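You operate a simulated robot arm through the tools that you are given. There is no shell and no other tool.

The job below is to be done with a simulated two-armed robot. You get a single attempt, and the scene is never put back.

TASK
Paste the middle of the large crate's lid, stick on the Fragile label and fasten the hasp.
Fine: press the label down on the paste; the brush goes back. Set down upright: black brush. A coat counts when it lies all over at full strength: go over it till it gets no stronger.

Only the result counts: the job must be done as asked and must still hold three seconds after the hand-in. Knocking over, shifting, dropping, spilling or breaking anything else fails it. Lids that push on must go on centred and level and be pressed home; caps that screw on are set level and turned clockwise until they are tight.

THE ROBOT
Two 7-joint arms with fingered hands on one trunk, on a base that drives. Base frame: it is fixed to the floor where the robot stands at the start and does not move with it; the origin is under the middle of the robot, x ahead of it, y to its left, z up; the surface under the hand at the start is at about z = 0.8. Units: m, rad, N and s.
The left shoulder is at the start at [0.065, 0.17, 1.212], the right one opposite. With the tool pointing down near the work surface each hand reaches from about 0.26 to 0.76 m from the robot's upright axis, wherever it stands, measured 20 degrees to its own side. Places, roughly: hasp [0.5, 0.2, 1]; lid of the large crate [0.7, 0.2, 0.9]; top of the crate lid [0.7, 0.2, 0.9]. Payload 4 kg a hand.
The tool frame of a hand sits at the grasp point between the pads (the TCP): z along the fingers, y along the line on which they close. The tips reach 0.026 m beyond it. The gripper opens to 0.132 m. The gripper's body begins 0.073 m behind the TCP. The gripper is a hand of 4 fingers: y runs from the thumb to the fingers, the wrist lies at [0, 0, -0.224] in the tool frame, and closing takes about 1.5 s.
Orientation is that of the tool frame in the base frame, as [roll, pitch, yaw] about the fixed x, y, z axes, in that order (R = Rz(yaw) Ry(pitch) Rx(roll)). With the fingers straight down and closing along the base's y, the tool's x points along the base's -x, its y along +y and its z along -z.

THE INTERFACE
- The arms move only by the tool step_arm. It takes "left_motion", "right_motion" or both (then of equal length, played together; a hand with none holds still); each is a list of rows, each a list of 6 numbers: the turn, a rotation vector about the base's x, y, z in rad, then the shift along the base's x, y, z in m. In form: [[rx, ry, rz, x, y, z], ...]. A call has 1 to 20 rows; each row is the pose to reach, as a shift and turn from the pose commanded when the call began. "left_fingers" and "right_fingers" are, for a hand that has rows, the finger opening in m, from 0 to 0.132, set as the call begins (left out, the last holds). Each row takes 0.2 s and may step no farther than 0.05 m and 0.15 rad from the row before; otherwise, or with a gripper value out of range, the whole call is refused. Where a pose cannot be reached the arm comes as near as it can. A force on the tool above 60 N (or 10 N above the force at the start of the call, whichever is more), or a blocked arm, ends the call early, and 0.2 s more pass. The fingers move at their own pace (about 0.108 m/s each) and stop on an object; they squeeze with about 21 N. The grip force told is the motor's: it shows also when the fingers shut on nothing. Time passes only in rows, and 0.2 s behind the last, so rows that repeat a pose let the fingers close. It gives the time, the measured TCP pose, the force on the tool (base axes), the opening and the grip force at its end, in the units of the frame above (readings bear some noise), with the torque about the TCP (base axes, N m) and any sound that the robot's microphone picked up.
- Cameras (640 x 400 px; columns grow to the right, rows downward): "scene" is now at [0.1466, 0.0224, 1.3933]; the picture's right is [0.24, -0.97, 0.00], its down [-0.52, -0.13, -0.84] and it looks along [0.82, 0.20, -0.54] (base axes); focal length 214 px, centre (320, 200). "left" rides on the left gripper at [-0.073, 0.006, -0.094] in its tool frame; the picture's right is [-0.08, -1.00, 0.00], its down [0.79, -0.06, -0.62] and it looks along [0.61, -0.05, 0.79] (tool axes); focal length 230 px, centre (320, 200). "right" rides on the right gripper at [0.073, 0.006, -0.094] in its tool frame; the picture's right is [-0.08, 1.00, 0.00], its down [-0.78, -0.06, -0.62] and it looks along [-0.61, -0.05, 0.79] (tool axes); focal length 230 px, centre (320, 200). There is no depth. A picture from a camera that has moved, and an enlarged one, comes with that camera's place and axes in the base frame and with its lens.
- snapshot(camera): a new picture of that camera. No time passes.
- lift_body(by): slides the trunk up (or, below 0, down) by that many m; the arms and the scene camera ride with it, the base frame stays. It gives what a move gives, with no picture.
- base_move(legs): drives the robot by 1 to 6 legs, each [ahead, left, turn to the left] in m, m and rad, along the robot's own axes; the way and the turn of a leg run together, so that a leg with both is an arc; at most 1.5 m and 3.142 rad a leg. The arms and the cameras ride along, it lands a little off, and it stops where it bumps. It gives what a move gives.
- set_fingers(finger1, finger2, finger3, thumb_bend, hand): sets how far each is bent, from 0 (flat) to 1 (curled in); at 0.3 the hand is open as for a grip, at 0.7 the pads meet at the TCP. One left out holds its place. A second passes; each finger stops where it meets its share of the squeeze, and holds until it gets a number again. A gripper value or a shape takes the hand back. It gives what a move gives, with no picture; readings hold the bend of each and the force on the fingers (four entries, about 0 where the hand has none), thumb and palm.
- preshape(shape, hand): the hand has 4 fingers and takes this shape, open, in about a second: jaw (thumb against the fingers, like two jaws); tri (thumb and two fingers); tip (a fingertip pinch); poke (one finger out to press); point (the index stretched); flat (the hand flat); cup (the hand cupped); fist (a fist). The gripper value then closes the fingers along that shape, each until it touches; the sizes above hold for jaw. It gives what a move gives, with no picture.
- turn_head(pan, tilt): turns the head with the scene camera to pan (to the left, within 1.396 rad either way) and tilt (down, from -0.506 to 1.204), counted from straight ahead of the robot. It gives what a move gives.
- inspect(camera, box): a new picture of the part [left, top, right, bottom] of that camera's present view, enlarged. No time passes.
- finish_job(): hands the job in; it is judged then, once.

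Nothing tells you exact positions but the pictures and the camera data. Unless the task says otherwise, let go and move clear before handing in.

The tools are called after "Request:" as name(argument=value, ...) on one line, values as JSON. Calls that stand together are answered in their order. step_arm: Moves the arms, as the interface text tells. Its arguments: {"type":"object","properties":{"left_motion":{"type":"array","items":{"type":"array","items":{"type":"number"}}},"left_fingers":{"type":"number"},"right_motion":{"type":"array","items":{"type":"array","items":{"type":"number"}}},"right_fingers":{"type":"number"}},"required":[]} The other tools are called the same way: lift_body (by) slides the trunk up or down; preshape (shape, hand) gives the hand a shape; set_fingers (finger1, finger2, finger3, thumb_bend, hand) moves the fingers one by one; base_move (legs) drives the base; turn_head (pan, tilt) turns the head that bears the scene camera; snapshot (camera) takes a picture; inspect (camera, box) takes an enlarged picture of a part of a camera's view; finish_job () hands the job in.

At the start:

```text
time_s: 0.0
left_position: [0.5143, 0.3963, 1.3031]
left_ee_rot: [3.141, -0.002, -3.14]
left_force: [-0.3, 0.4, 0.1]
left_moment: [0.0, -0.05, -0.01]
left_width: 0.132
left_gripper_force: 0.1
left_shape: jaw
left_bend: [0.3, 0.3, 0.3, 0.3]
left_finger forces: [0.0, 0.0, 0.1, 0.1, 0.1, 0.1]
right_position: [0.3837, -0.074, 1.3595]
right_ee_rot: [3.141, 0.001, -3.14]
right_force: [-0.7, -1.0, -0.3]
right_moment: [0.01, -0.03, -0.03]
right_width: 0.1318
right_gripper_force: 0.0
right_shape: jaw
right_bend: [0.3, 0.3, 0.3, 0.3]
right_finger forces: [0.0, 0.0, 0.0, 0.0, 0.0, 0.0]
trunk travel left (down, up): [-0.225, 0.126]
robot x, y, heading: [0.001, -0.0013, 0.006]
head pan, tilt: [0.243, 0.567]
```

scene: 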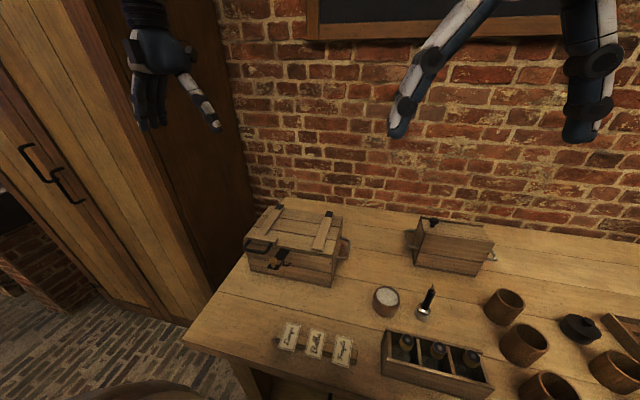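
right: 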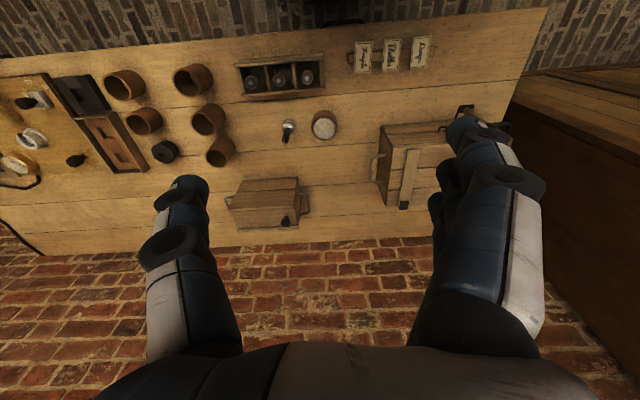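
left: 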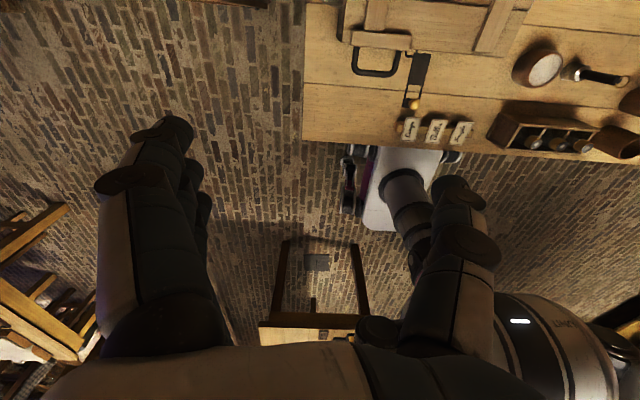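

I see a bench with a large crate at left, a smaller crate, a paste pot, a brush, three labels and a box of bottles. I'll look closer at each before moving.

Request:
inspect(camera="scene", box=[220, 190, 380, 290])

Request:
inspect(camera="scene", box=[260, 270, 420, 370])

Request:
inspect(camera="scene", box=[360, 260, 520, 360])

Request:
inspect(camera="left", box=[300, 0, 640, 200])

Request:
inspect(camera="right", box=[220, 20, 540, 220])

```text
4.00 times, centred on (300, 240) of scene
camera zoom: at [0.1466, 0.0224, 1.3933], right [0.24, -0.97, 0.0], down [-0.52, -0.13, -0.84], along [0.82, 0.2, -0.54], focal length 858 px, centre (400, 40)
```

zoom: 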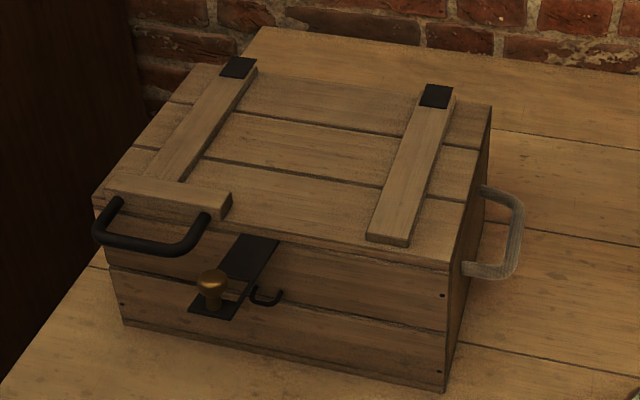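

```text
4.00 times, centred on (340, 320) of scene
camera zoom: at [0.1466, 0.0224, 1.3933], right [0.24, -0.97, 0.0], down [-0.52, -0.13, -0.84], along [0.82, 0.2, -0.54], focal length 858 px, centre (240, -280)
```

zoom: 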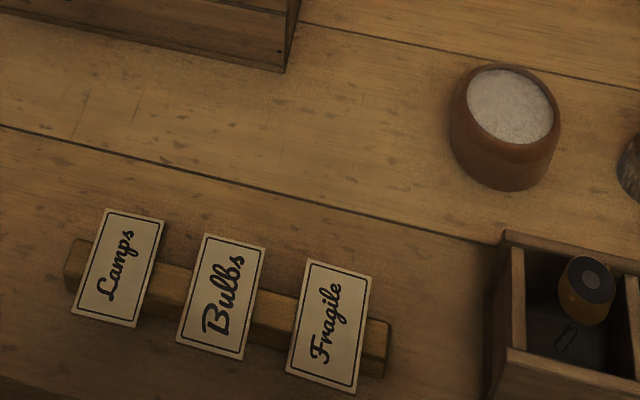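

```text
4.00 times, centred on (440, 310) of scene
camera zoom: at [0.1466, 0.0224, 1.3933], right [0.24, -0.97, 0.0], down [-0.52, -0.13, -0.84], along [0.82, 0.2, -0.54], focal length 858 px, centre (-160, -240)
```

zoom: 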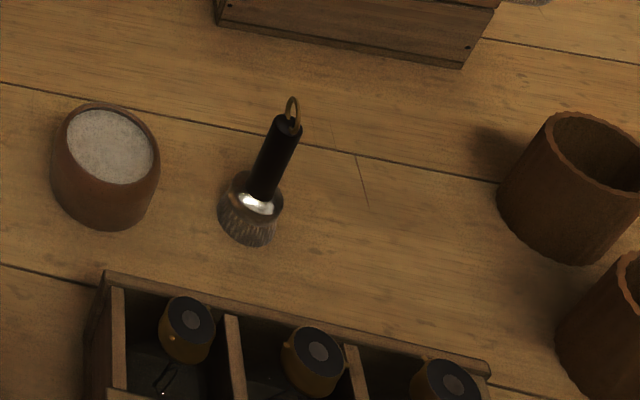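

```text
1.88 times, centred on (470, 100) of left
camera zoom: at [0.5878, 0.4013, 1.3979], right [0.08, -1.0, 0.0], down [-0.79, -0.06, 0.62], along [-0.61, -0.05, -0.79], focal length 433 px, centre (38, 388)
```

zoom: 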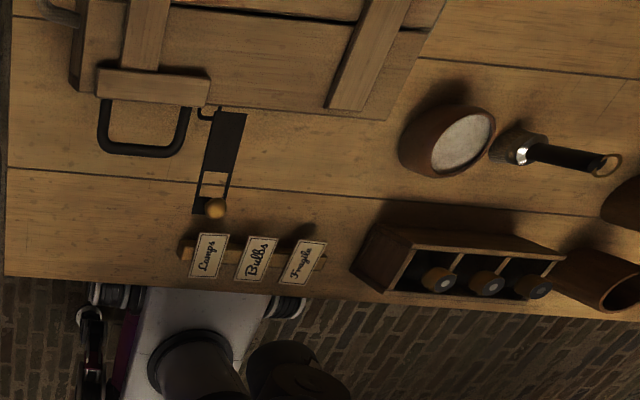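

```text
2.00 times, centred on (380, 120) of right
camera zoom: at [0.3097, -0.0671, 1.4535], right [0.08, 1.0, 0.0], down [0.78, -0.06, 0.62], along [0.61, -0.05, -0.79], focal length 460 px, centre (200, 360)
```

zoom: 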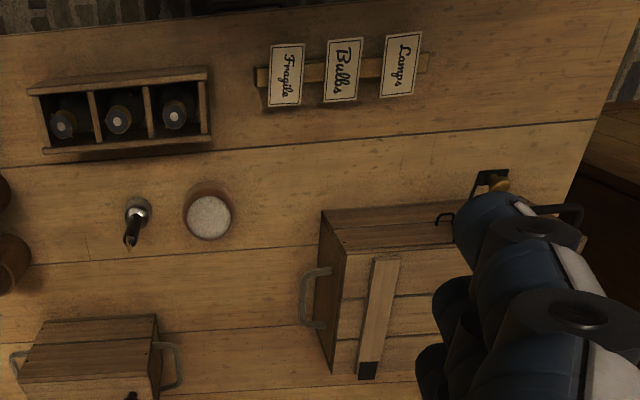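

The crate's hasp strap seems to stand out from the front with a brass knob on it, and a staple sits below the lid edge. I'll zoom in harder on the hasp, the brush and the Fragile label.

Request:
inspect(camera="scene", box=[258, 240, 306, 270])

Request:
inspect(camera="scene", box=[404, 280, 452, 310])

Request:
inspect(camera="scene", box=[324, 328, 372, 358])

Request:
inspect(camera="scene", box=[240, 200, 352, 270])

Request:
inspect(camera="scene", box=[364, 280, 412, 310])

Request:
inspect(camera="left", box=[330, 10, 490, 110])

Request:
inspect(camera="left", box=[500, 40, 640, 127])

```text
13.33 times, centred on (282, 255) of scene
camera zoom: at [0.1466, 0.0224, 1.3933], right [0.24, -0.97, 0.0], down [-0.52, -0.13, -0.84], along [0.82, 0.2, -0.54], focal length 2860 px, centre (827, -533)
```

zoom: 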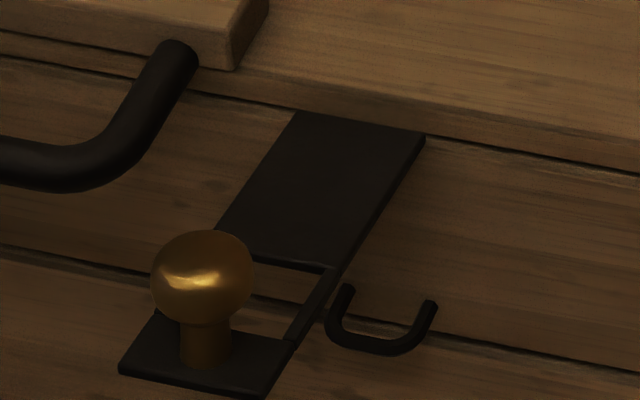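

```text
13.33 times, centred on (428, 295) of scene
camera zoom: at [0.1466, 0.0224, 1.3933], right [0.24, -0.97, 0.0], down [-0.52, -0.13, -0.84], along [0.82, 0.2, -0.54], focal length 2860 px, centre (-1120, -1067)
```

zoom: 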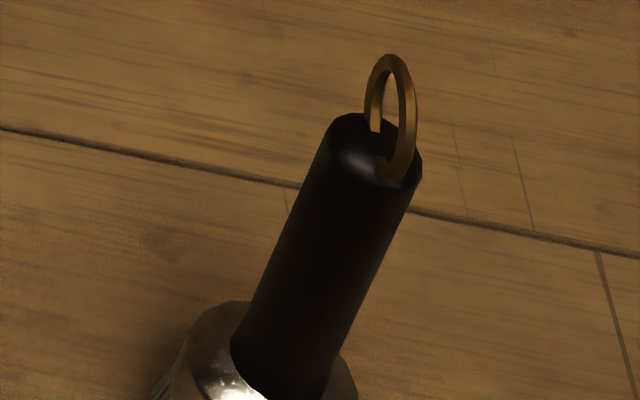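

```text
13.33 times, centred on (348, 343) of scene
camera zoom: at [0.1466, 0.0224, 1.3933], right [0.24, -0.97, 0.0], down [-0.52, -0.13, -0.84], along [0.82, 0.2, -0.54], focal length 2860 px, centre (-53, -1707)
```

zoom: 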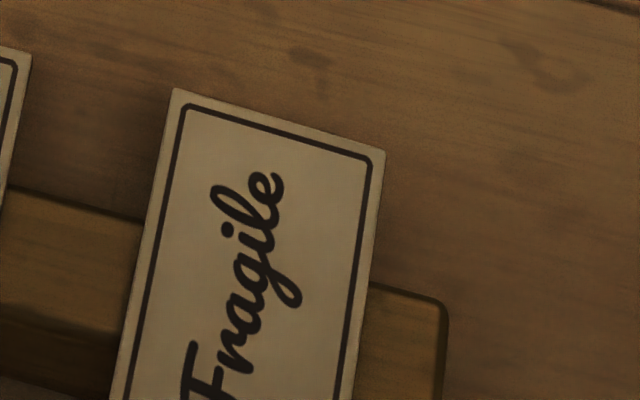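

```text
5.71 times, centred on (296, 235) of scene
camera zoom: at [0.1466, 0.0224, 1.3933], right [0.24, -0.97, 0.0], down [-0.52, -0.13, -0.84], along [0.82, 0.2, -0.54], focal length 1226 px, centre (457, 0)
```

zoom: 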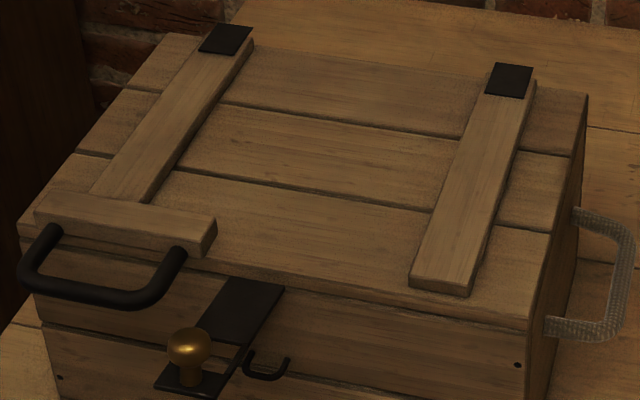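

```text
13.33 times, centred on (388, 295) of scene
camera zoom: at [0.1466, 0.0224, 1.3933], right [0.24, -0.97, 0.0], down [-0.52, -0.13, -0.84], along [0.82, 0.2, -0.54], focal length 2860 px, centre (-587, -1067)
```

zoom: 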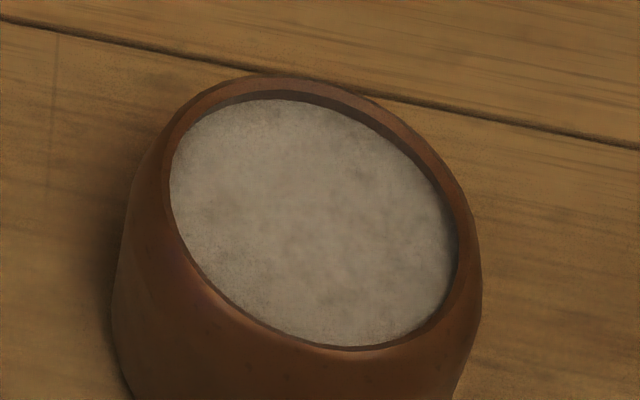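

```text
4.00 times, centred on (410, 60) of left
camera zoom: at [0.5878, 0.4013, 1.3979], right [0.08, -1.0, 0.0], down [-0.79, -0.06, 0.62], along [-0.61, -0.05, -0.79], focal length 920 px, centre (-40, 760)
```

zoom: 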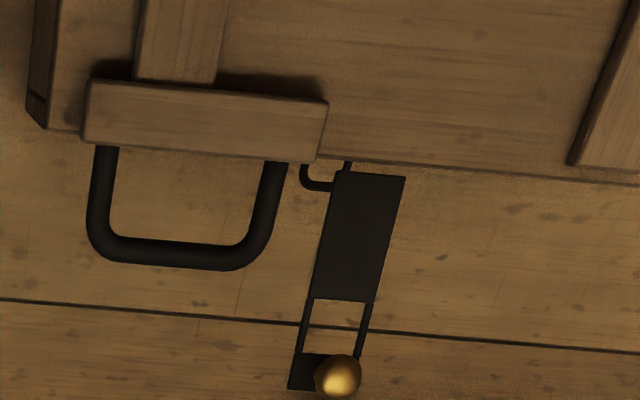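

```text
4.57 times, centred on (570, 84) of left
camera zoom: at [0.5878, 0.4013, 1.3979], right [0.08, -1.0, 0.0], down [-0.79, -0.06, 0.62], along [-0.61, -0.05, -0.79], focal length 1052 px, centre (-823, 733)
```

zoom: 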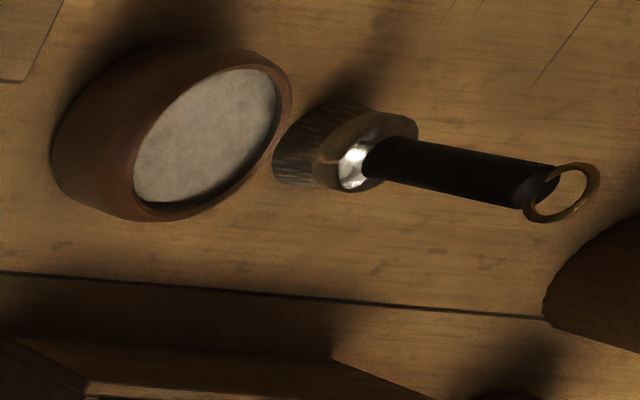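

The hasp strap is hinged under the lid's front edge, slotted, with a knob at its end, and it must swing down over the staple. Next I take zoomed right- and left-camera views of the label, brush, pot and lid to triangulate them.

Request:
inspect(camera="right", box=[340, 30, 436, 90])

Request:
inspect(camera="right", box=[270, 95, 350, 145])

Request:
inspect(camera="left", box=[390, 100, 486, 160])

Request:
inspect(camera="scene", box=[406, 280, 470, 320])

Request:
inspect(camera="right", box=[370, 90, 530, 190])

```text
6.67 times, centred on (388, 60) of right
camera zoom: at [0.3097, -0.0671, 1.4535], right [0.08, 1.0, 0.0], down [0.78, -0.06, 0.62], along [0.61, -0.05, -0.79], focal length 1534 px, centre (-133, 1133)
```

zoom: 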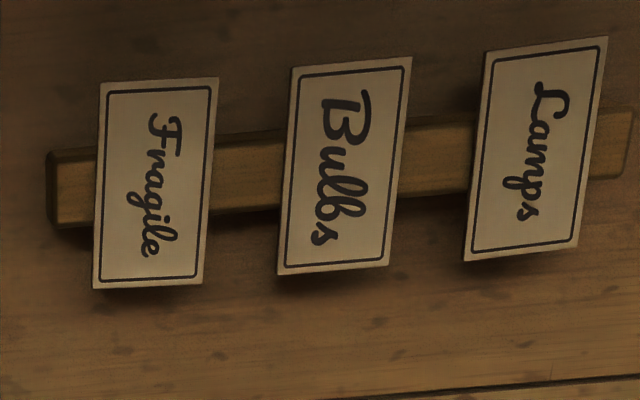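

```text
8.00 times, centred on (310, 120) of right
camera zoom: at [0.3097, -0.0671, 1.4535], right [0.08, 1.0, 0.0], down [0.78, -0.06, 0.62], along [0.61, -0.05, -0.79], focal length 1841 px, centre (400, 840)
```

zoom: 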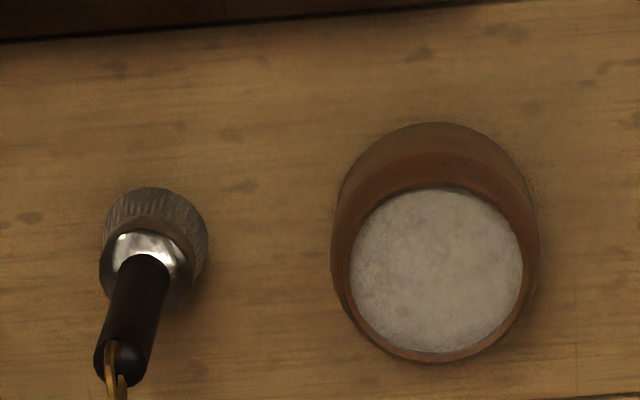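

```text
6.67 times, centred on (438, 130) of left
camera zoom: at [0.5878, 0.4013, 1.3979], right [0.08, -1.0, 0.0], down [-0.79, -0.06, 0.62], along [-0.61, -0.05, -0.79], focal length 1534 px, centre (-467, 667)
```

zoom: 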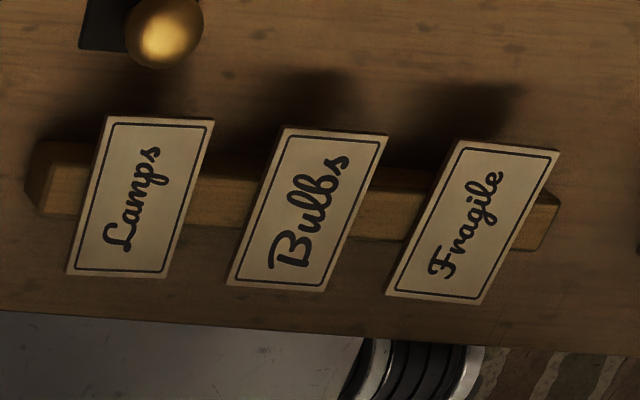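

```text
10.00 times, centred on (438, 300) of scene
camera zoom: at [0.1466, 0.0224, 1.3933], right [0.24, -0.97, 0.0], down [-0.52, -0.13, -0.84], along [0.82, 0.2, -0.54], focal length 2145 px, centre (-860, -800)
```

zoom: 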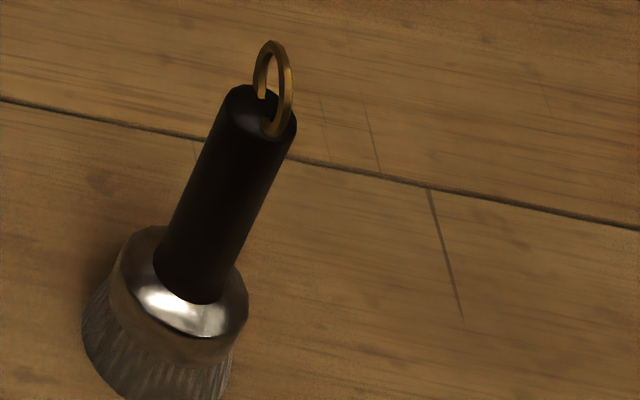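

```text
4.00 times, centred on (450, 140) of right
camera zoom: at [0.3097, -0.0671, 1.4535], right [0.08, 1.0, 0.0], down [0.78, -0.06, 0.62], along [0.61, -0.05, -0.79], focal length 920 px, centre (-200, 440)
```

zoom: 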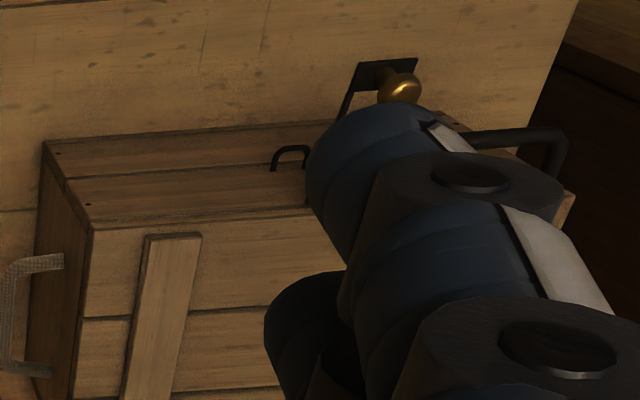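

The cameras agree on these positions:
- Brush: about (0.54, -0.173), handle z 0.84–0.91.
- Paste: (0.542, -0.074), surface z about 0.85.
- Fragile label: x 0.357–0.419, y 0.007–0.045, z about 0.834.

I'll first move the right arm aside.

Request:
step_arm(right_motion=[[0, 0, 0, -0.01, -0.045, 0], [0, 0, 0, -0.02, -0.09, 0], [0, 0, 0, -0.03, -0.135, 0], [0, 0, 0, -0.03, -0.18, 0], [0, 0, 0, -0.03, -0.225, 0], [0, 0, 0, -0.03, -0.225, 0]])

Request:
step_arm(left_motion=[[0, 0, 0, 0, -0.045, -0.02], [0, 0, 0, 0, -0.09, -0.04], [0, 0, 0, 0, -0.135, -0.06], [0, 0, 0, 0, -0.18, -0.08], [0, 0, 0, 0, -0.225, -0.1], [0, 0, 0, 0, -0.27, -0.12], [0, 0, 0, 0.005, -0.315, -0.14], [0, 0, 0, 0.01, -0.36, -0.16], [0, 0, 0, 0.015, -0.405, -0.18], [0, 0, 0, 0.02, -0.45, -0.2], [0, 0, 0, 0.025, -0.495, -0.22], [0, 0, 0, 0.026, -0.54, -0.23], [0, 0, 0, 0.026, -0.569, -0.24], [0, 0, 0, 0.026, -0.569, -0.24]], left_fingers=0.08)

Request:
snapshot(camera="scene")

Request:
snapshot(camera="left")

Request:
snapshot(camera="right")

```text
time_s: 1.4
left_position: [0.5145, 0.3972, 1.3026]
left_ee_rot: [3.141, 0.002, -3.141]
left_force: [0.5, 0.1, 0.0]
left_moment: [-0.02, 0.02, 0.0]
left_width: 0.1317
left_gripper_force: 0.0
left_shape: jaw
left_bend: [0.3, 0.3, 0.3, 0.3]
left_finger forces: [0.1, 0.0, 0.0, 0.0, 0.0, 0.0]
right_position: [0.3523, -0.2984, 1.3605]
right_ee_rot: [-3.139, 0.001, 3.141]
right_force: [0.1, 0.0, 0.5]
right_moment: [-0.03, -0.01, -0.03]
right_width: 0.1319
right_gripper_force: 0.0
right_shape: jaw
right_bend: [0.3, 0.3, 0.3, 0.3]
right_finger forces: [0.0, 0.0, 0.1, 0.0, 0.0, 0.0]
trunk travel left (down, up): [-0.225, 0.126]
robot x, y, heading: [-0.0022, 0.0013, 0.005]
head pan, tilt: [0.243, 0.567]
```

```text
time_s: 4.6
left_position: [0.5856, -0.1247, 1.0842]
left_ee_rot: [-3.092, 0.008, -3.033]
left_force: [-0.3, -0.1, -0.3]
left_moment: [0.0, 0.02, -0.05]
left_width: 0.0806
left_gripper_force: 0.0
left_shape: jaw
left_bend: [0.71, 0.71, 0.71, 0.69]
left_finger forces: [0.1, 0.1, 0.0, 0.0, 0.0, 0.0]
right_position: [0.3532, -0.2974, 1.3585]
right_ee_rot: [-3.14, -0.002, -3.141]
right_force: [0.4, 0.2, 0.3]
right_moment: [0.0, 0.05, -0.01]
right_width: 0.1314
right_gripper_force: 0.1
right_shape: jaw
right_bend: [0.3, 0.3, 0.3, 0.3]
right_finger forces: [0.0, 0.1, 0.1, 0.1, 0.0, 0.0]
trunk travel left (down, up): [-0.225, 0.126]
robot x, y, heading: [0.0007, -0.0005, -0.0]
head pan, tilt: [0.243, 0.567]
stopped in row 14 (left hand): the arm was blocked; the commanded pose is now the measured one
```

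```text
taken
camera scene: at [0.1471, 0.0228, 1.3933], right [0.24, -0.97, 0.0], down [-0.52, -0.13, -0.84], along [0.82, 0.2, -0.54], focal length 214 px, centre (320, 200)
```

scene: 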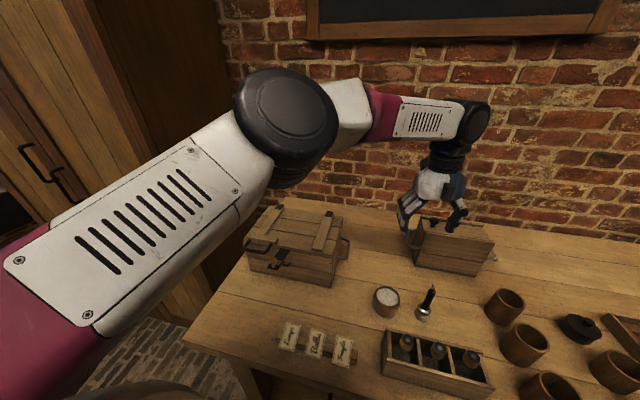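

```text
taken
camera left: at [0.6559, -0.1081, 1.1809], right [0.18, -0.98, 0.05], down [-0.78, -0.12, 0.61], along [-0.59, -0.15, -0.79], focal length 230 px, centre (320, 200)
```

left: 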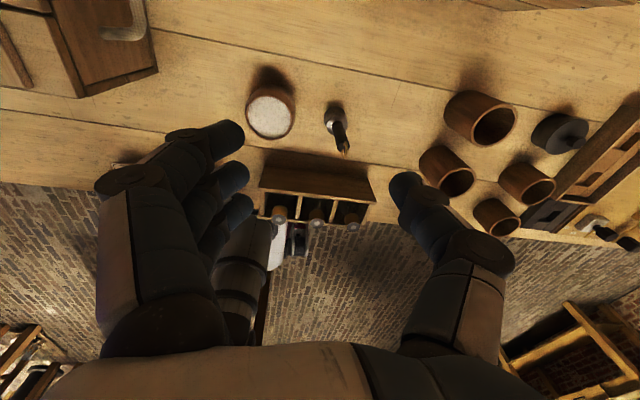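

```text
taken
camera right: at [0.2805, -0.2921, 1.4529], right [0.08, 1.0, 0.0], down [0.79, -0.06, 0.62], along [0.61, -0.05, -0.79], focal length 230 px, centre (320, 200)
```

right: 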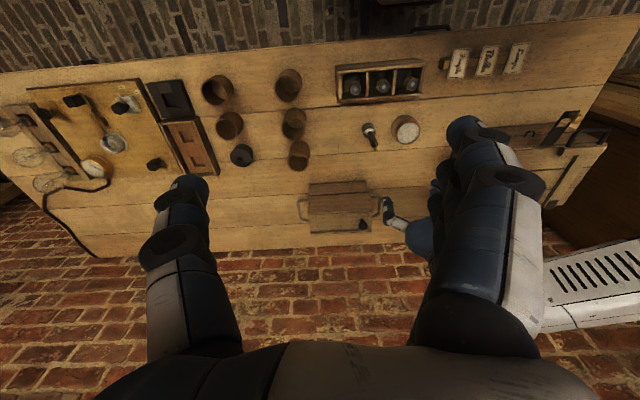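

The left arm jams at a joint limit reaching across to the brush, so I'll bring it back. The plan is then to shift the robot left so the right hand can reach everything, after checking the floor on that side.

Request:
step_arm(left_motion=[[0.01, 0, -0.02, -0.01, 0.04, 0.02], [0.02, 0, -0.04, -0.02, 0.08, 0.04], [0.03, 0, -0.06, -0.03, 0.12, 0.06], [0.04, 0, -0.08, -0.045, 0.16, 0.08], [0.05, 0, -0.1, -0.06, 0.2, 0.1], [0.05, 0, -0.107, -0.08, 0.24, 0.12], [0.05, 0, -0.107, -0.1, 0.28, 0.14], [0.05, 0, -0.107, -0.12, 0.32, 0.16], [0.05, 0, -0.107, -0.14, 0.36, 0.18], [0.05, 0, -0.107, -0.165, 0.395, 0.2], [0.05, 0, -0.107, -0.19, 0.425, 0.215], [0.05, 0, -0.107, -0.19, 0.425, 0.215]])

Request:
turn_head(pan=0.9, tilt=0.8)

Request:
snapshot(camera="scene")

```text
time_s: 7.2
left_position: [0.3923, 0.2945, 1.2999]
left_ee_rot: [3.137, 0.01, 3.137]
left_force: [-0.4, -0.6, -0.5]
left_moment: [-0.01, 0.0, -0.01]
left_width: 0.0804
left_gripper_force: 0.1
left_shape: jaw
left_bend: [0.71, 0.71, 0.71, 0.69]
left_finger forces: [0.0, 0.0, 0.0, 0.0, 0.1, 0.0]
right_position: [0.3543, -0.2994, 1.3581]
right_ee_rot: [3.141, 0.0, -3.141]
right_force: [0.4, -0.4, 0.3]
right_moment: [0.02, 0.0, -0.01]
right_width: 0.1319
right_gripper_force: 0.1
right_shape: jaw
right_bend: [0.3, 0.3, 0.3, 0.3]
right_finger forces: [0.0, 0.1, 0.0, 0.0, 0.1, 0.0]
trunk travel left (down, up): [-0.225, 0.126]
robot x, y, heading: [-0.0009, 0.0, -0.001]
head pan, tilt: [0.243, 0.567]
```

```text
time_s: 8.2
left_position: [0.3919, 0.2951, 1.2987]
left_ee_rot: [3.135, 0.011, 3.136]
left_force: [0.0, -0.7, -0.4]
left_moment: [-0.04, 0.0, 0.0]
left_width: 0.0803
left_gripper_force: 0.1
left_shape: jaw
left_bend: [0.71, 0.71, 0.71, 0.69]
left_finger forces: [0.1, 0.0, 0.0, 0.1, 0.0, 0.0]
right_position: [0.3532, -0.2985, 1.3591]
right_ee_rot: [-3.14, 0.0, -3.142]
right_force: [-1.1, 0.0, 0.6]
right_moment: [0.0, 0.01, 0.0]
right_width: 0.1318
right_gripper_force: 0.0
right_shape: jaw
right_bend: [0.3, 0.3, 0.3, 0.3]
right_finger forces: [0.0, 0.1, 0.0, 0.0, 0.1, 0.0]
trunk travel left (down, up): [-0.225, 0.126]
robot x, y, heading: [-0.0006, -0.0043, -0.001]
head pan, tilt: [0.901, 0.799]
```

```text
taken
camera scene: at [0.11, 0.0642, 1.3735], right [0.78, -0.62, 0.0], down [-0.45, -0.56, -0.7], along [0.43, 0.55, -0.72], focal length 214 px, centre (320, 200)
```

scene: 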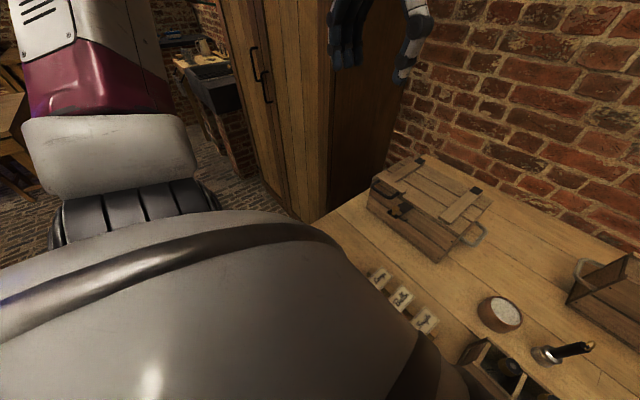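

The floor to the left looks clear and the cabinet is well ahead, so I drive 0.2 m left. Then I'll look again with the head pointed at the work.

Request:
base_move(legs=[[0, 0.2, 0]])

Request:
turn_head(pan=0.0, tilt=0.75)

Request:
snapshot(camera="scene")

Request:
snapshot(camera="right")

```text
time_s: 10.6
left_position: [0.3909, 0.4965, 1.2999]
left_ee_rot: [3.135, 0.012, 3.137]
left_force: [0.4, -0.3, 0.0]
left_moment: [0.0, 0.01, 0.01]
left_width: 0.08
left_gripper_force: 0.0
left_shape: jaw
left_bend: [0.71, 0.71, 0.71, 0.69]
left_finger forces: [0.0, 0.0, 0.0, 0.0, 0.0, 0.0]
right_position: [0.3536, -0.097, 1.3599]
right_ee_rot: [3.14, 0.001, -3.138]
right_force: [-0.7, -0.3, 0.6]
right_moment: [0.01, 0.0, -0.01]
right_width: 0.1318
right_gripper_force: 0.1
right_shape: jaw
right_bend: [0.3, 0.3, 0.3, 0.3]
right_finger forces: [0.0, 0.0, 0.0, 0.0, 0.1, 0.0]
trunk travel left (down, up): [-0.225, 0.126]
robot x, y, heading: [-0.0019, 0.2004, 0.001]
head pan, tilt: [0.901, 0.799]
```

```text
time_s: 11.8
left_position: [0.3911, 0.4973, 1.2996]
left_ee_rot: [3.138, 0.011, 3.137]
left_force: [0.1, -0.1, 0.0]
left_moment: [0.03, 0.03, 0.0]
left_width: 0.0804
left_gripper_force: 0.1
left_shape: jaw
left_bend: [0.71, 0.71, 0.71, 0.69]
left_finger forces: [0.1, 0.0, 0.0, 0.0, 0.1, 0.0]
right_position: [0.3537, -0.097, 1.3594]
right_ee_rot: [-3.142, 0.003, -3.14]
right_force: [-0.1, -0.1, -0.6]
right_moment: [-0.03, 0.0, 0.04]
right_width: 0.132
right_gripper_force: 0.1
right_shape: jaw
right_bend: [0.3, 0.3, 0.3, 0.3]
right_finger forces: [0.0, 0.0, 0.1, 0.0, 0.0, 0.1]
trunk travel left (down, up): [-0.225, 0.126]
robot x, y, heading: [0.0036, 0.1979, 0.004]
head pan, tilt: [0.0, 0.75]
```

```text
taken
camera scene: at [0.1425, 0.202, 1.3775], right [0.0, -1.0, 0.0], down [-0.68, 0.0, -0.73], along [0.73, 0.0, -0.68], focal length 214 px, centre (320, 200)
```

scene: 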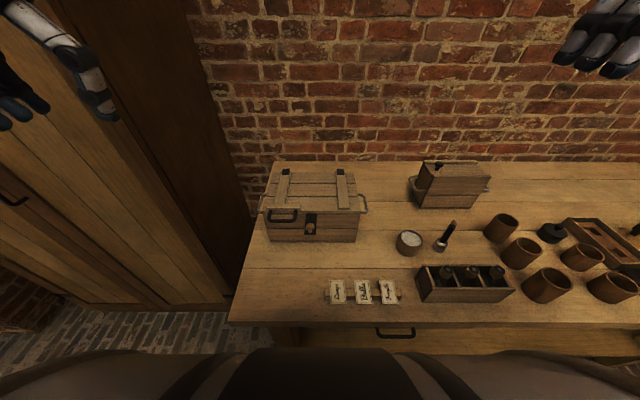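

```text
taken
camera right: at [0.2804, -0.0912, 1.4529], right [0.08, 1.0, 0.0], down [0.79, -0.06, 0.62], along [0.61, -0.05, -0.79], focal length 230 px, centre (320, 200)
```

right: 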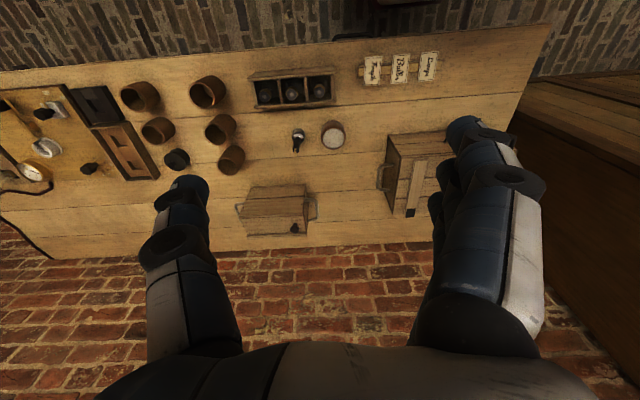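

Now I have an aligned view with the robot at y about 0.2. I'll zoom in on the crate lid, the hasp and the brush/pot from here.

Request:
inspect(camera="scene", box=[250, 160, 378, 240])

Request:
inspect(camera="scene", box=[284, 205, 340, 240])

Request:
inspect(camera="scene", box=[384, 210, 480, 270])

Request:
inspect(camera="scene", box=[316, 264, 412, 324])

```text
5.00 times, centred on (314, 200) of scene
camera zoom: at [0.1425, 0.202, 1.3775], right [0.0, -1.0, 0.0], down [-0.68, 0.0, -0.73], along [0.73, 0.0, -0.68], focal length 1072 px, centre (350, 200)
```

zoom: 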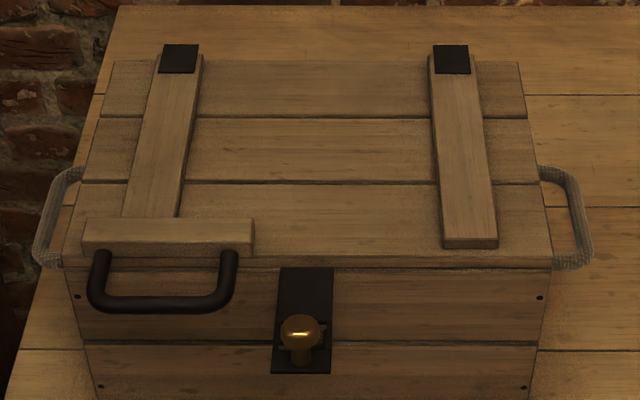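

```text
11.43 times, centred on (312, 222) of scene
camera zoom: at [0.1425, 0.202, 1.3775], right [0.0, -1.0, 0.0], down [-0.68, 0.0, -0.73], along [0.73, 0.0, -0.68], focal length 2451 px, centre (411, -57)
```

zoom: 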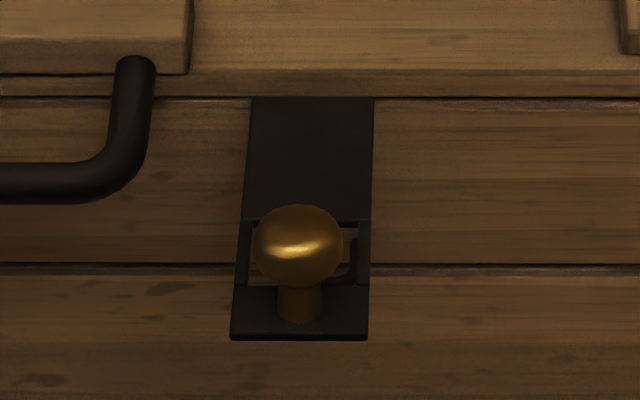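

```text
6.67 times, centred on (432, 240) of scene
camera zoom: at [0.1425, 0.202, 1.3775], right [0.0, -1.0, 0.0], down [-0.68, 0.0, -0.73], along [0.73, 0.0, -0.68], focal length 1430 px, centre (-427, -67)
```

zoom: 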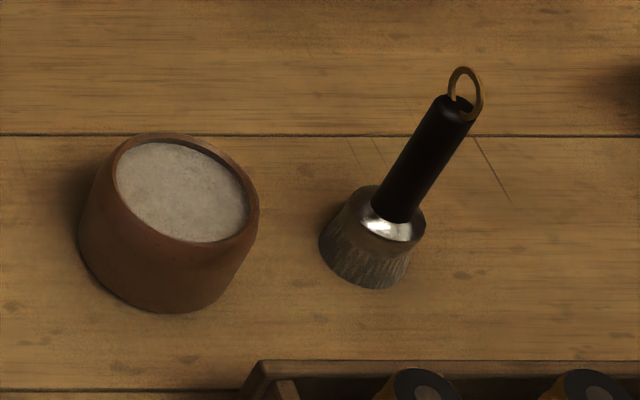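

```text
6.67 times, centred on (364, 294) of scene
camera zoom: at [0.1425, 0.202, 1.3775], right [0.0, -1.0, 0.0], down [-0.68, 0.0, -0.73], along [0.73, 0.0, -0.68], focal length 1430 px, centre (27, -427)
```

zoom: 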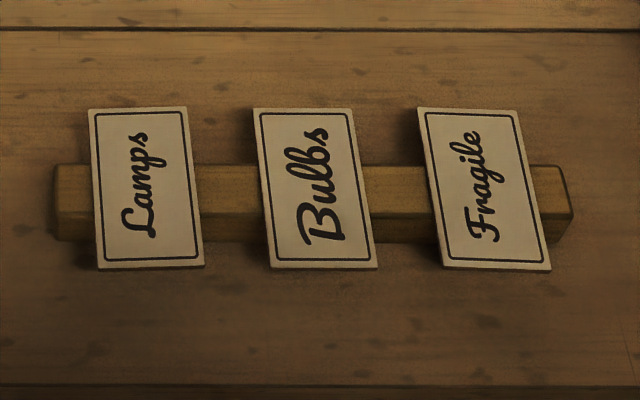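

I'll triangulate the lid height using the right camera and the scene camera on the same corners.

Request:
inspect(camera="right", box=[370, 120, 466, 220])

Request:
inspect(camera="scene", box=[332, 160, 380, 230])

Request:
inspect(camera="right", box=[280, 110, 360, 160])

Request:
inspect(camera="right", box=[350, 45, 446, 105])

```text
4.00 times, centred on (418, 170) of right
camera zoom: at [0.2804, -0.0912, 1.4529], right [0.08, 1.0, 0.0], down [0.79, -0.06, 0.62], along [0.61, -0.05, -0.79], focal length 920 px, centre (-72, 320)
```

zoom: 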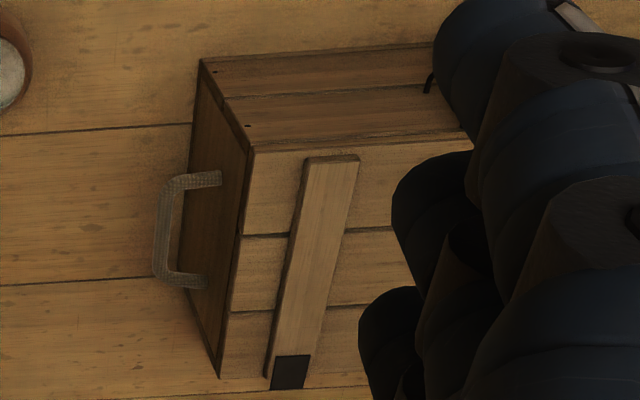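

```text
5.71 times, centred on (356, 195) of scene
camera zoom: at [0.1425, 0.202, 1.3775], right [0.0, -1.0, 0.0], down [-0.68, 0.0, -0.73], along [0.73, 0.0, -0.68], focal length 1226 px, centre (114, 229)
```

zoom: 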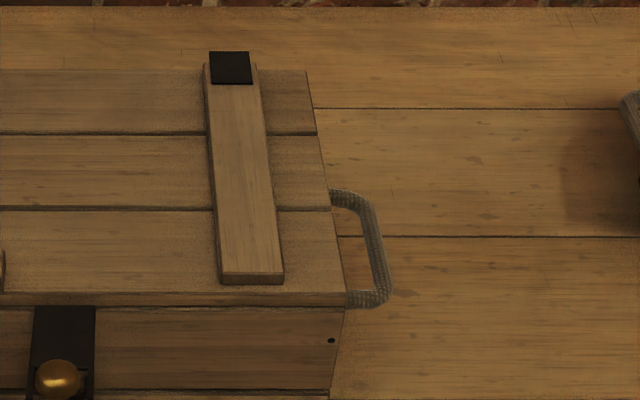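

```text
8.00 times, centred on (320, 135) of right
camera zoom: at [0.2804, -0.0912, 1.4529], right [0.08, 1.0, 0.0], down [0.79, -0.06, 0.62], along [0.61, -0.05, -0.79], focal length 1841 px, centre (320, 720)
```

zoom: 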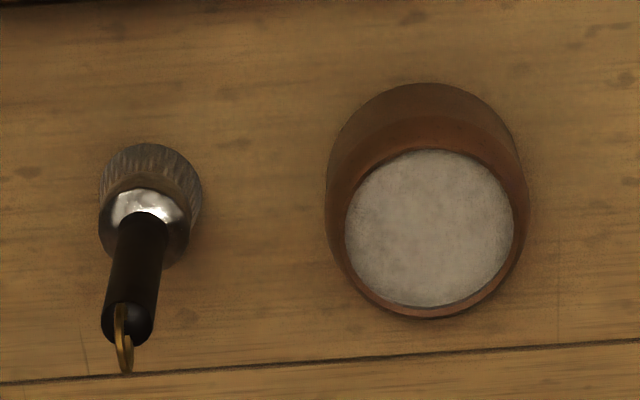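

```text
6.67 times, centred on (398, 75) of right
camera zoom: at [0.2804, -0.0912, 1.4529], right [0.08, 1.0, 0.0], down [0.79, -0.06, 0.62], along [0.61, -0.05, -0.79], focal length 1534 px, centre (-200, 1033)
```

zoom: 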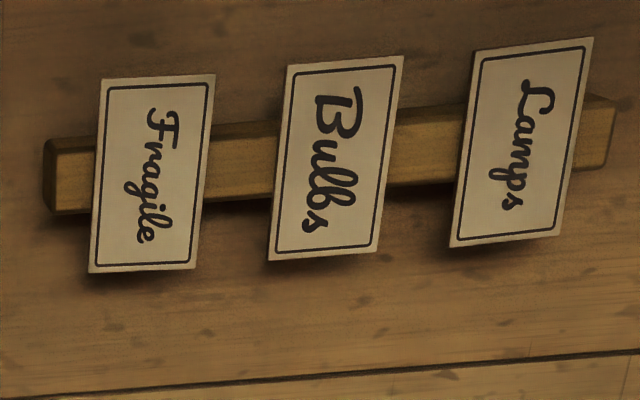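

The cameras now agree well:
- Lid: x 0.564–0.749, y 0.087–0.365, top z about 0.941, centre (0.657, 0.226).
- Brush: (0.538, -0.1745), upright.
- Paste: (0.539, -0.075), surface z about 0.848.

I bring the right hand above the brush.

Request:
step_arm(right_motion=[[0, 0, 0, 0.02, -0.008, -0.038], [0, 0, 0, 0.04, -0.017, -0.076], [0, 0, 0, 0.06, -0.026, -0.114], [0, 0, 0, 0.08, -0.034, -0.152], [0, 0, 0, 0.1, -0.043, -0.19], [0, 0, 0, 0.12, -0.052, -0.228], [0, 0, 0, 0.142, -0.06, -0.266], [0, 0, 0, 0.164, -0.069, -0.304], [0, 0, 0, 0.184, -0.0775, -0.34], [0, 0, 0, 0.184, -0.0775, -0.34]], right_fingers=0.07)

Request:
snapshot(camera="scene")

Request:
snapshot(camera="right")

```text
time_s: 14.0
left_position: [0.39, 0.4972, 1.3]
left_ee_rot: [3.137, 0.013, 3.138]
left_force: [0.3, -0.2, 0.9]
left_moment: [-0.01, 0.0, 0.02]
left_width: 0.0804
left_gripper_force: 0.2
left_shape: jaw
left_bend: [0.71, 0.71, 0.71, 0.69]
left_finger forces: [0.0, 0.1, 0.0, 0.0, 0.0, 0.1]
right_position: [0.5374, -0.1744, 1.0188]
right_ee_rot: [-3.141, -0.001, -3.14]
right_force: [-0.8, 0.2, -0.3]
right_moment: [0.02, 0.06, -0.01]
right_width: 0.0705
right_gripper_force: 0.1
right_shape: jaw
right_bend: [0.72, 0.72, 0.72, 0.7]
right_finger forces: [0.0, 0.0, 0.1, 0.1, 0.0, 0.1]
trunk travel left (down, up): [-0.225, 0.126]
robot x, y, heading: [-0.0023, 0.2006, 0.008]
head pan, tilt: [0.0, 0.75]
```

```text
taken
camera scene: at [0.1417, 0.202, 1.3777], right [0.0, -1.0, 0.0], down [-0.68, 0.0, -0.73], along [0.73, 0.0, -0.68], focal length 214 px, centre (320, 200)
```

scene: 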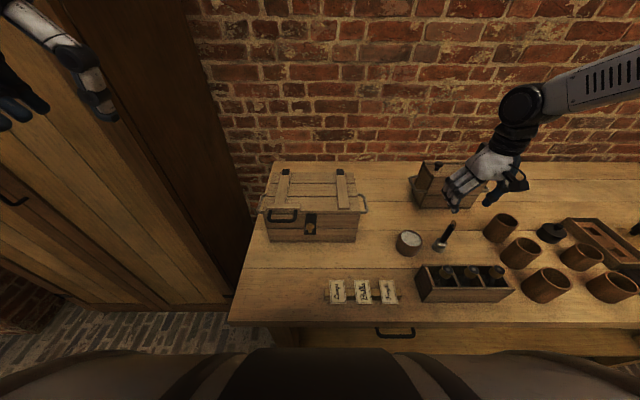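

```text
taken
camera right: at [0.4636, -0.1683, 1.1124], right [0.07, 1.0, 0.0], down [0.78, -0.06, 0.62], along [0.62, -0.05, -0.79], focal length 230 px, centre (320, 200)
```

right: 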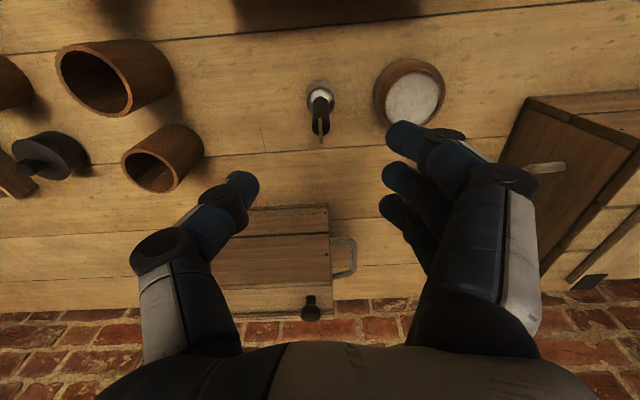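

The brush sits on the tool axis between thumb and fingers. I narrow the opening and descend to the handle.

Request:
step_arm(right_motion=[[0, 0, 0, 0, 0, 0], [0, 0, 0, 0, 0, -0.04], [0, 0, 0, 0, 0, -0.08], [0, 0, 0, 0, 0, -0.11], [0, 0, 0, 0, 0, -0.134], [0, 0, 0, 0, 0, -0.134]], right_fingers=0.052)

Request:
snapshot(camera="right")

Request:
inspect(camera="scene", box=[384, 180, 512, 260])

```text
time_s: 15.4
left_position: [0.3916, 0.4967, 1.3006]
left_ee_rot: [3.136, 0.01, 3.137]
left_force: [-0.6, 0.1, 0.2]
left_moment: [0.0, -0.03, -0.01]
left_width: 0.08
left_gripper_force: 0.1
left_shape: jaw
left_bend: [0.71, 0.71, 0.71, 0.69]
left_finger forces: [0.0, 0.0, 0.0, 0.0, 0.1, 0.1]
right_position: [0.537, -0.1736, 0.8849]
right_ee_rot: [3.141, 0.0, -3.139]
right_force: [-0.2, 0.0, -0.7]
right_moment: [0.02, -0.05, 0.02]
right_width: 0.0525
right_gripper_force: 0.1
right_shape: jaw
right_bend: [0.73, 0.73, 0.73, 0.7]
right_finger forces: [0.0, 0.0, 0.0, 0.0, 0.1, 0.0]
trunk travel left (down, up): [-0.225, 0.126]
robot x, y, heading: [-0.004, 0.2013, 0.006]
head pan, tilt: [0.0, 0.75]
```

```text
taken
camera right: at [0.4646, -0.1683, 0.9787], right [0.07, 1.0, 0.0], down [0.78, -0.06, 0.62], along [0.62, -0.05, -0.79], focal length 230 px, centre (320, 200)
```

right: 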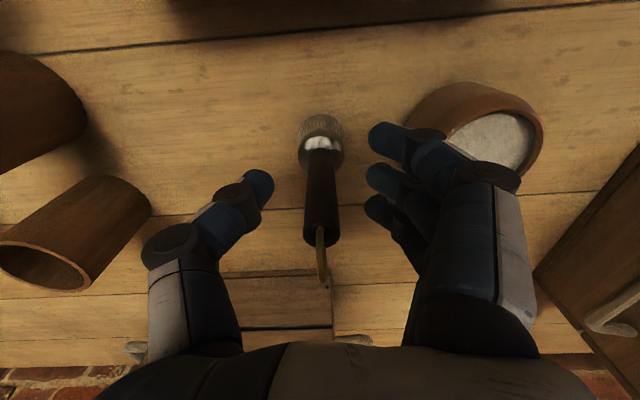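

```text
5.00 times, centred on (448, 220) of scene
camera zoom: at [0.1422, 0.202, 1.3776], right [0.0, -1.0, 0.0], down [-0.68, 0.0, -0.73], along [0.73, 0.0, -0.68], focal length 1072 px, centre (-320, 100)
```

zoom: 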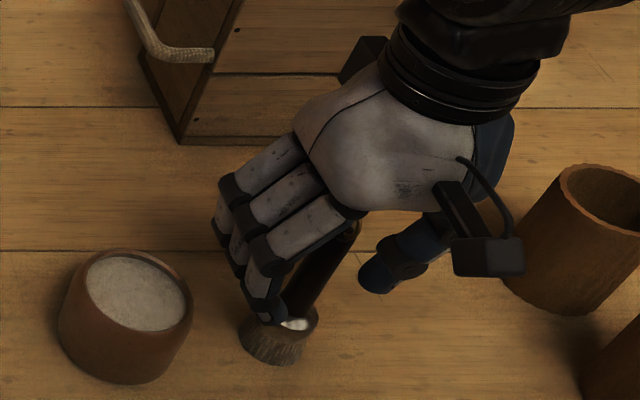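

The handle is centred between the pads. I close the fingers on it.

Request:
step_arm(right_motion=[[0, 0, 0, 0, 0, 0], [0, 0, 0, 0, 0, 0], [0, 0, 0, 0, 0, 0], [0, 0, 0, 0, 0, 0], [0, 0, 0, 0, 0, 0], [0, 0, 0, 0, 0, 0], [0, 0, 0, 0, 0, 0]], right_fingers=0.0)

Request:
snapshot(camera="right")

Request:
inspect(camera="scene", box=[384, 180, 512, 260])

```text
time_s: 17.0
left_position: [0.3918, 0.4969, 1.2998]
left_ee_rot: [3.137, 0.011, 3.139]
left_force: [0.8, 0.2, -0.3]
left_moment: [0.01, 0.01, 0.02]
left_width: 0.0802
left_gripper_force: 0.1
left_shape: jaw
left_bend: [0.71, 0.71, 0.71, 0.69]
left_finger forces: [0.1, 0.1, 0.0, 0.1, 0.0, 0.0]
right_position: [0.538, -0.1737, 0.8856]
right_ee_rot: [-3.141, -0.001, -3.139]
right_force: [0.7, 0.8, 2.9]
right_moment: [0.13, -0.03, -0.03]
right_width: 0.0
right_gripper_force: 20.9
right_shape: jaw
right_bend: [0.67, 0.7, 0.67, 0.71]
right_finger forces: [0.1, 13.2, 0.0, 0.0, 13.0, 0.1]
trunk travel left (down, up): [-0.225, 0.126]
robot x, y, heading: [0.0021, 0.2008, 0.002]
head pan, tilt: [0.0, 0.75]
```

```text
taken
camera right: at [0.4646, -0.1682, 0.979], right [0.07, 1.0, 0.0], down [0.78, -0.06, 0.62], along [0.62, -0.05, -0.79], focal length 230 px, centre (320, 200)
```

right: 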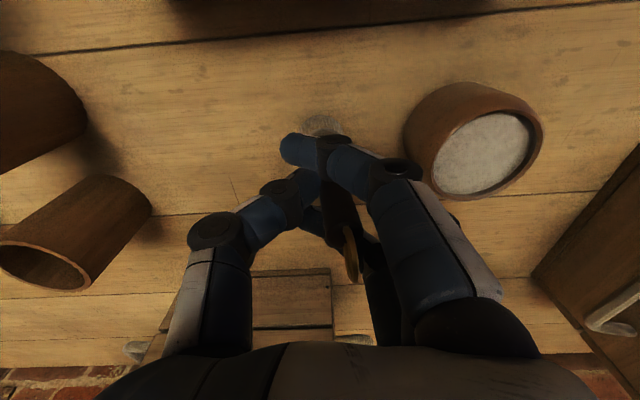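

```text
5.00 times, centred on (448, 220) of scene
camera zoom: at [0.1422, 0.2021, 1.3776], right [0.0, -1.0, 0.0], down [-0.68, 0.0, -0.73], along [0.73, 0.0, -0.68], focal length 1072 px, centre (-320, 100)
```

zoom: 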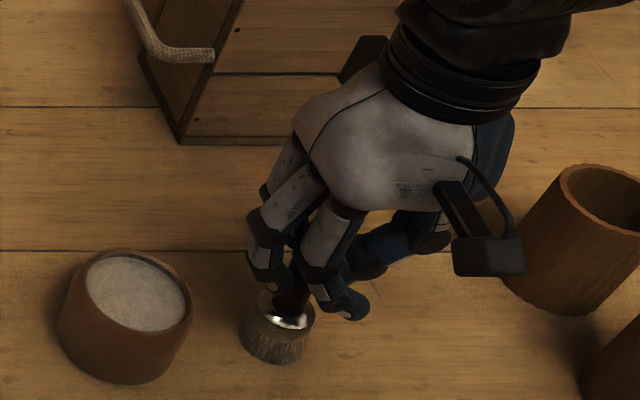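

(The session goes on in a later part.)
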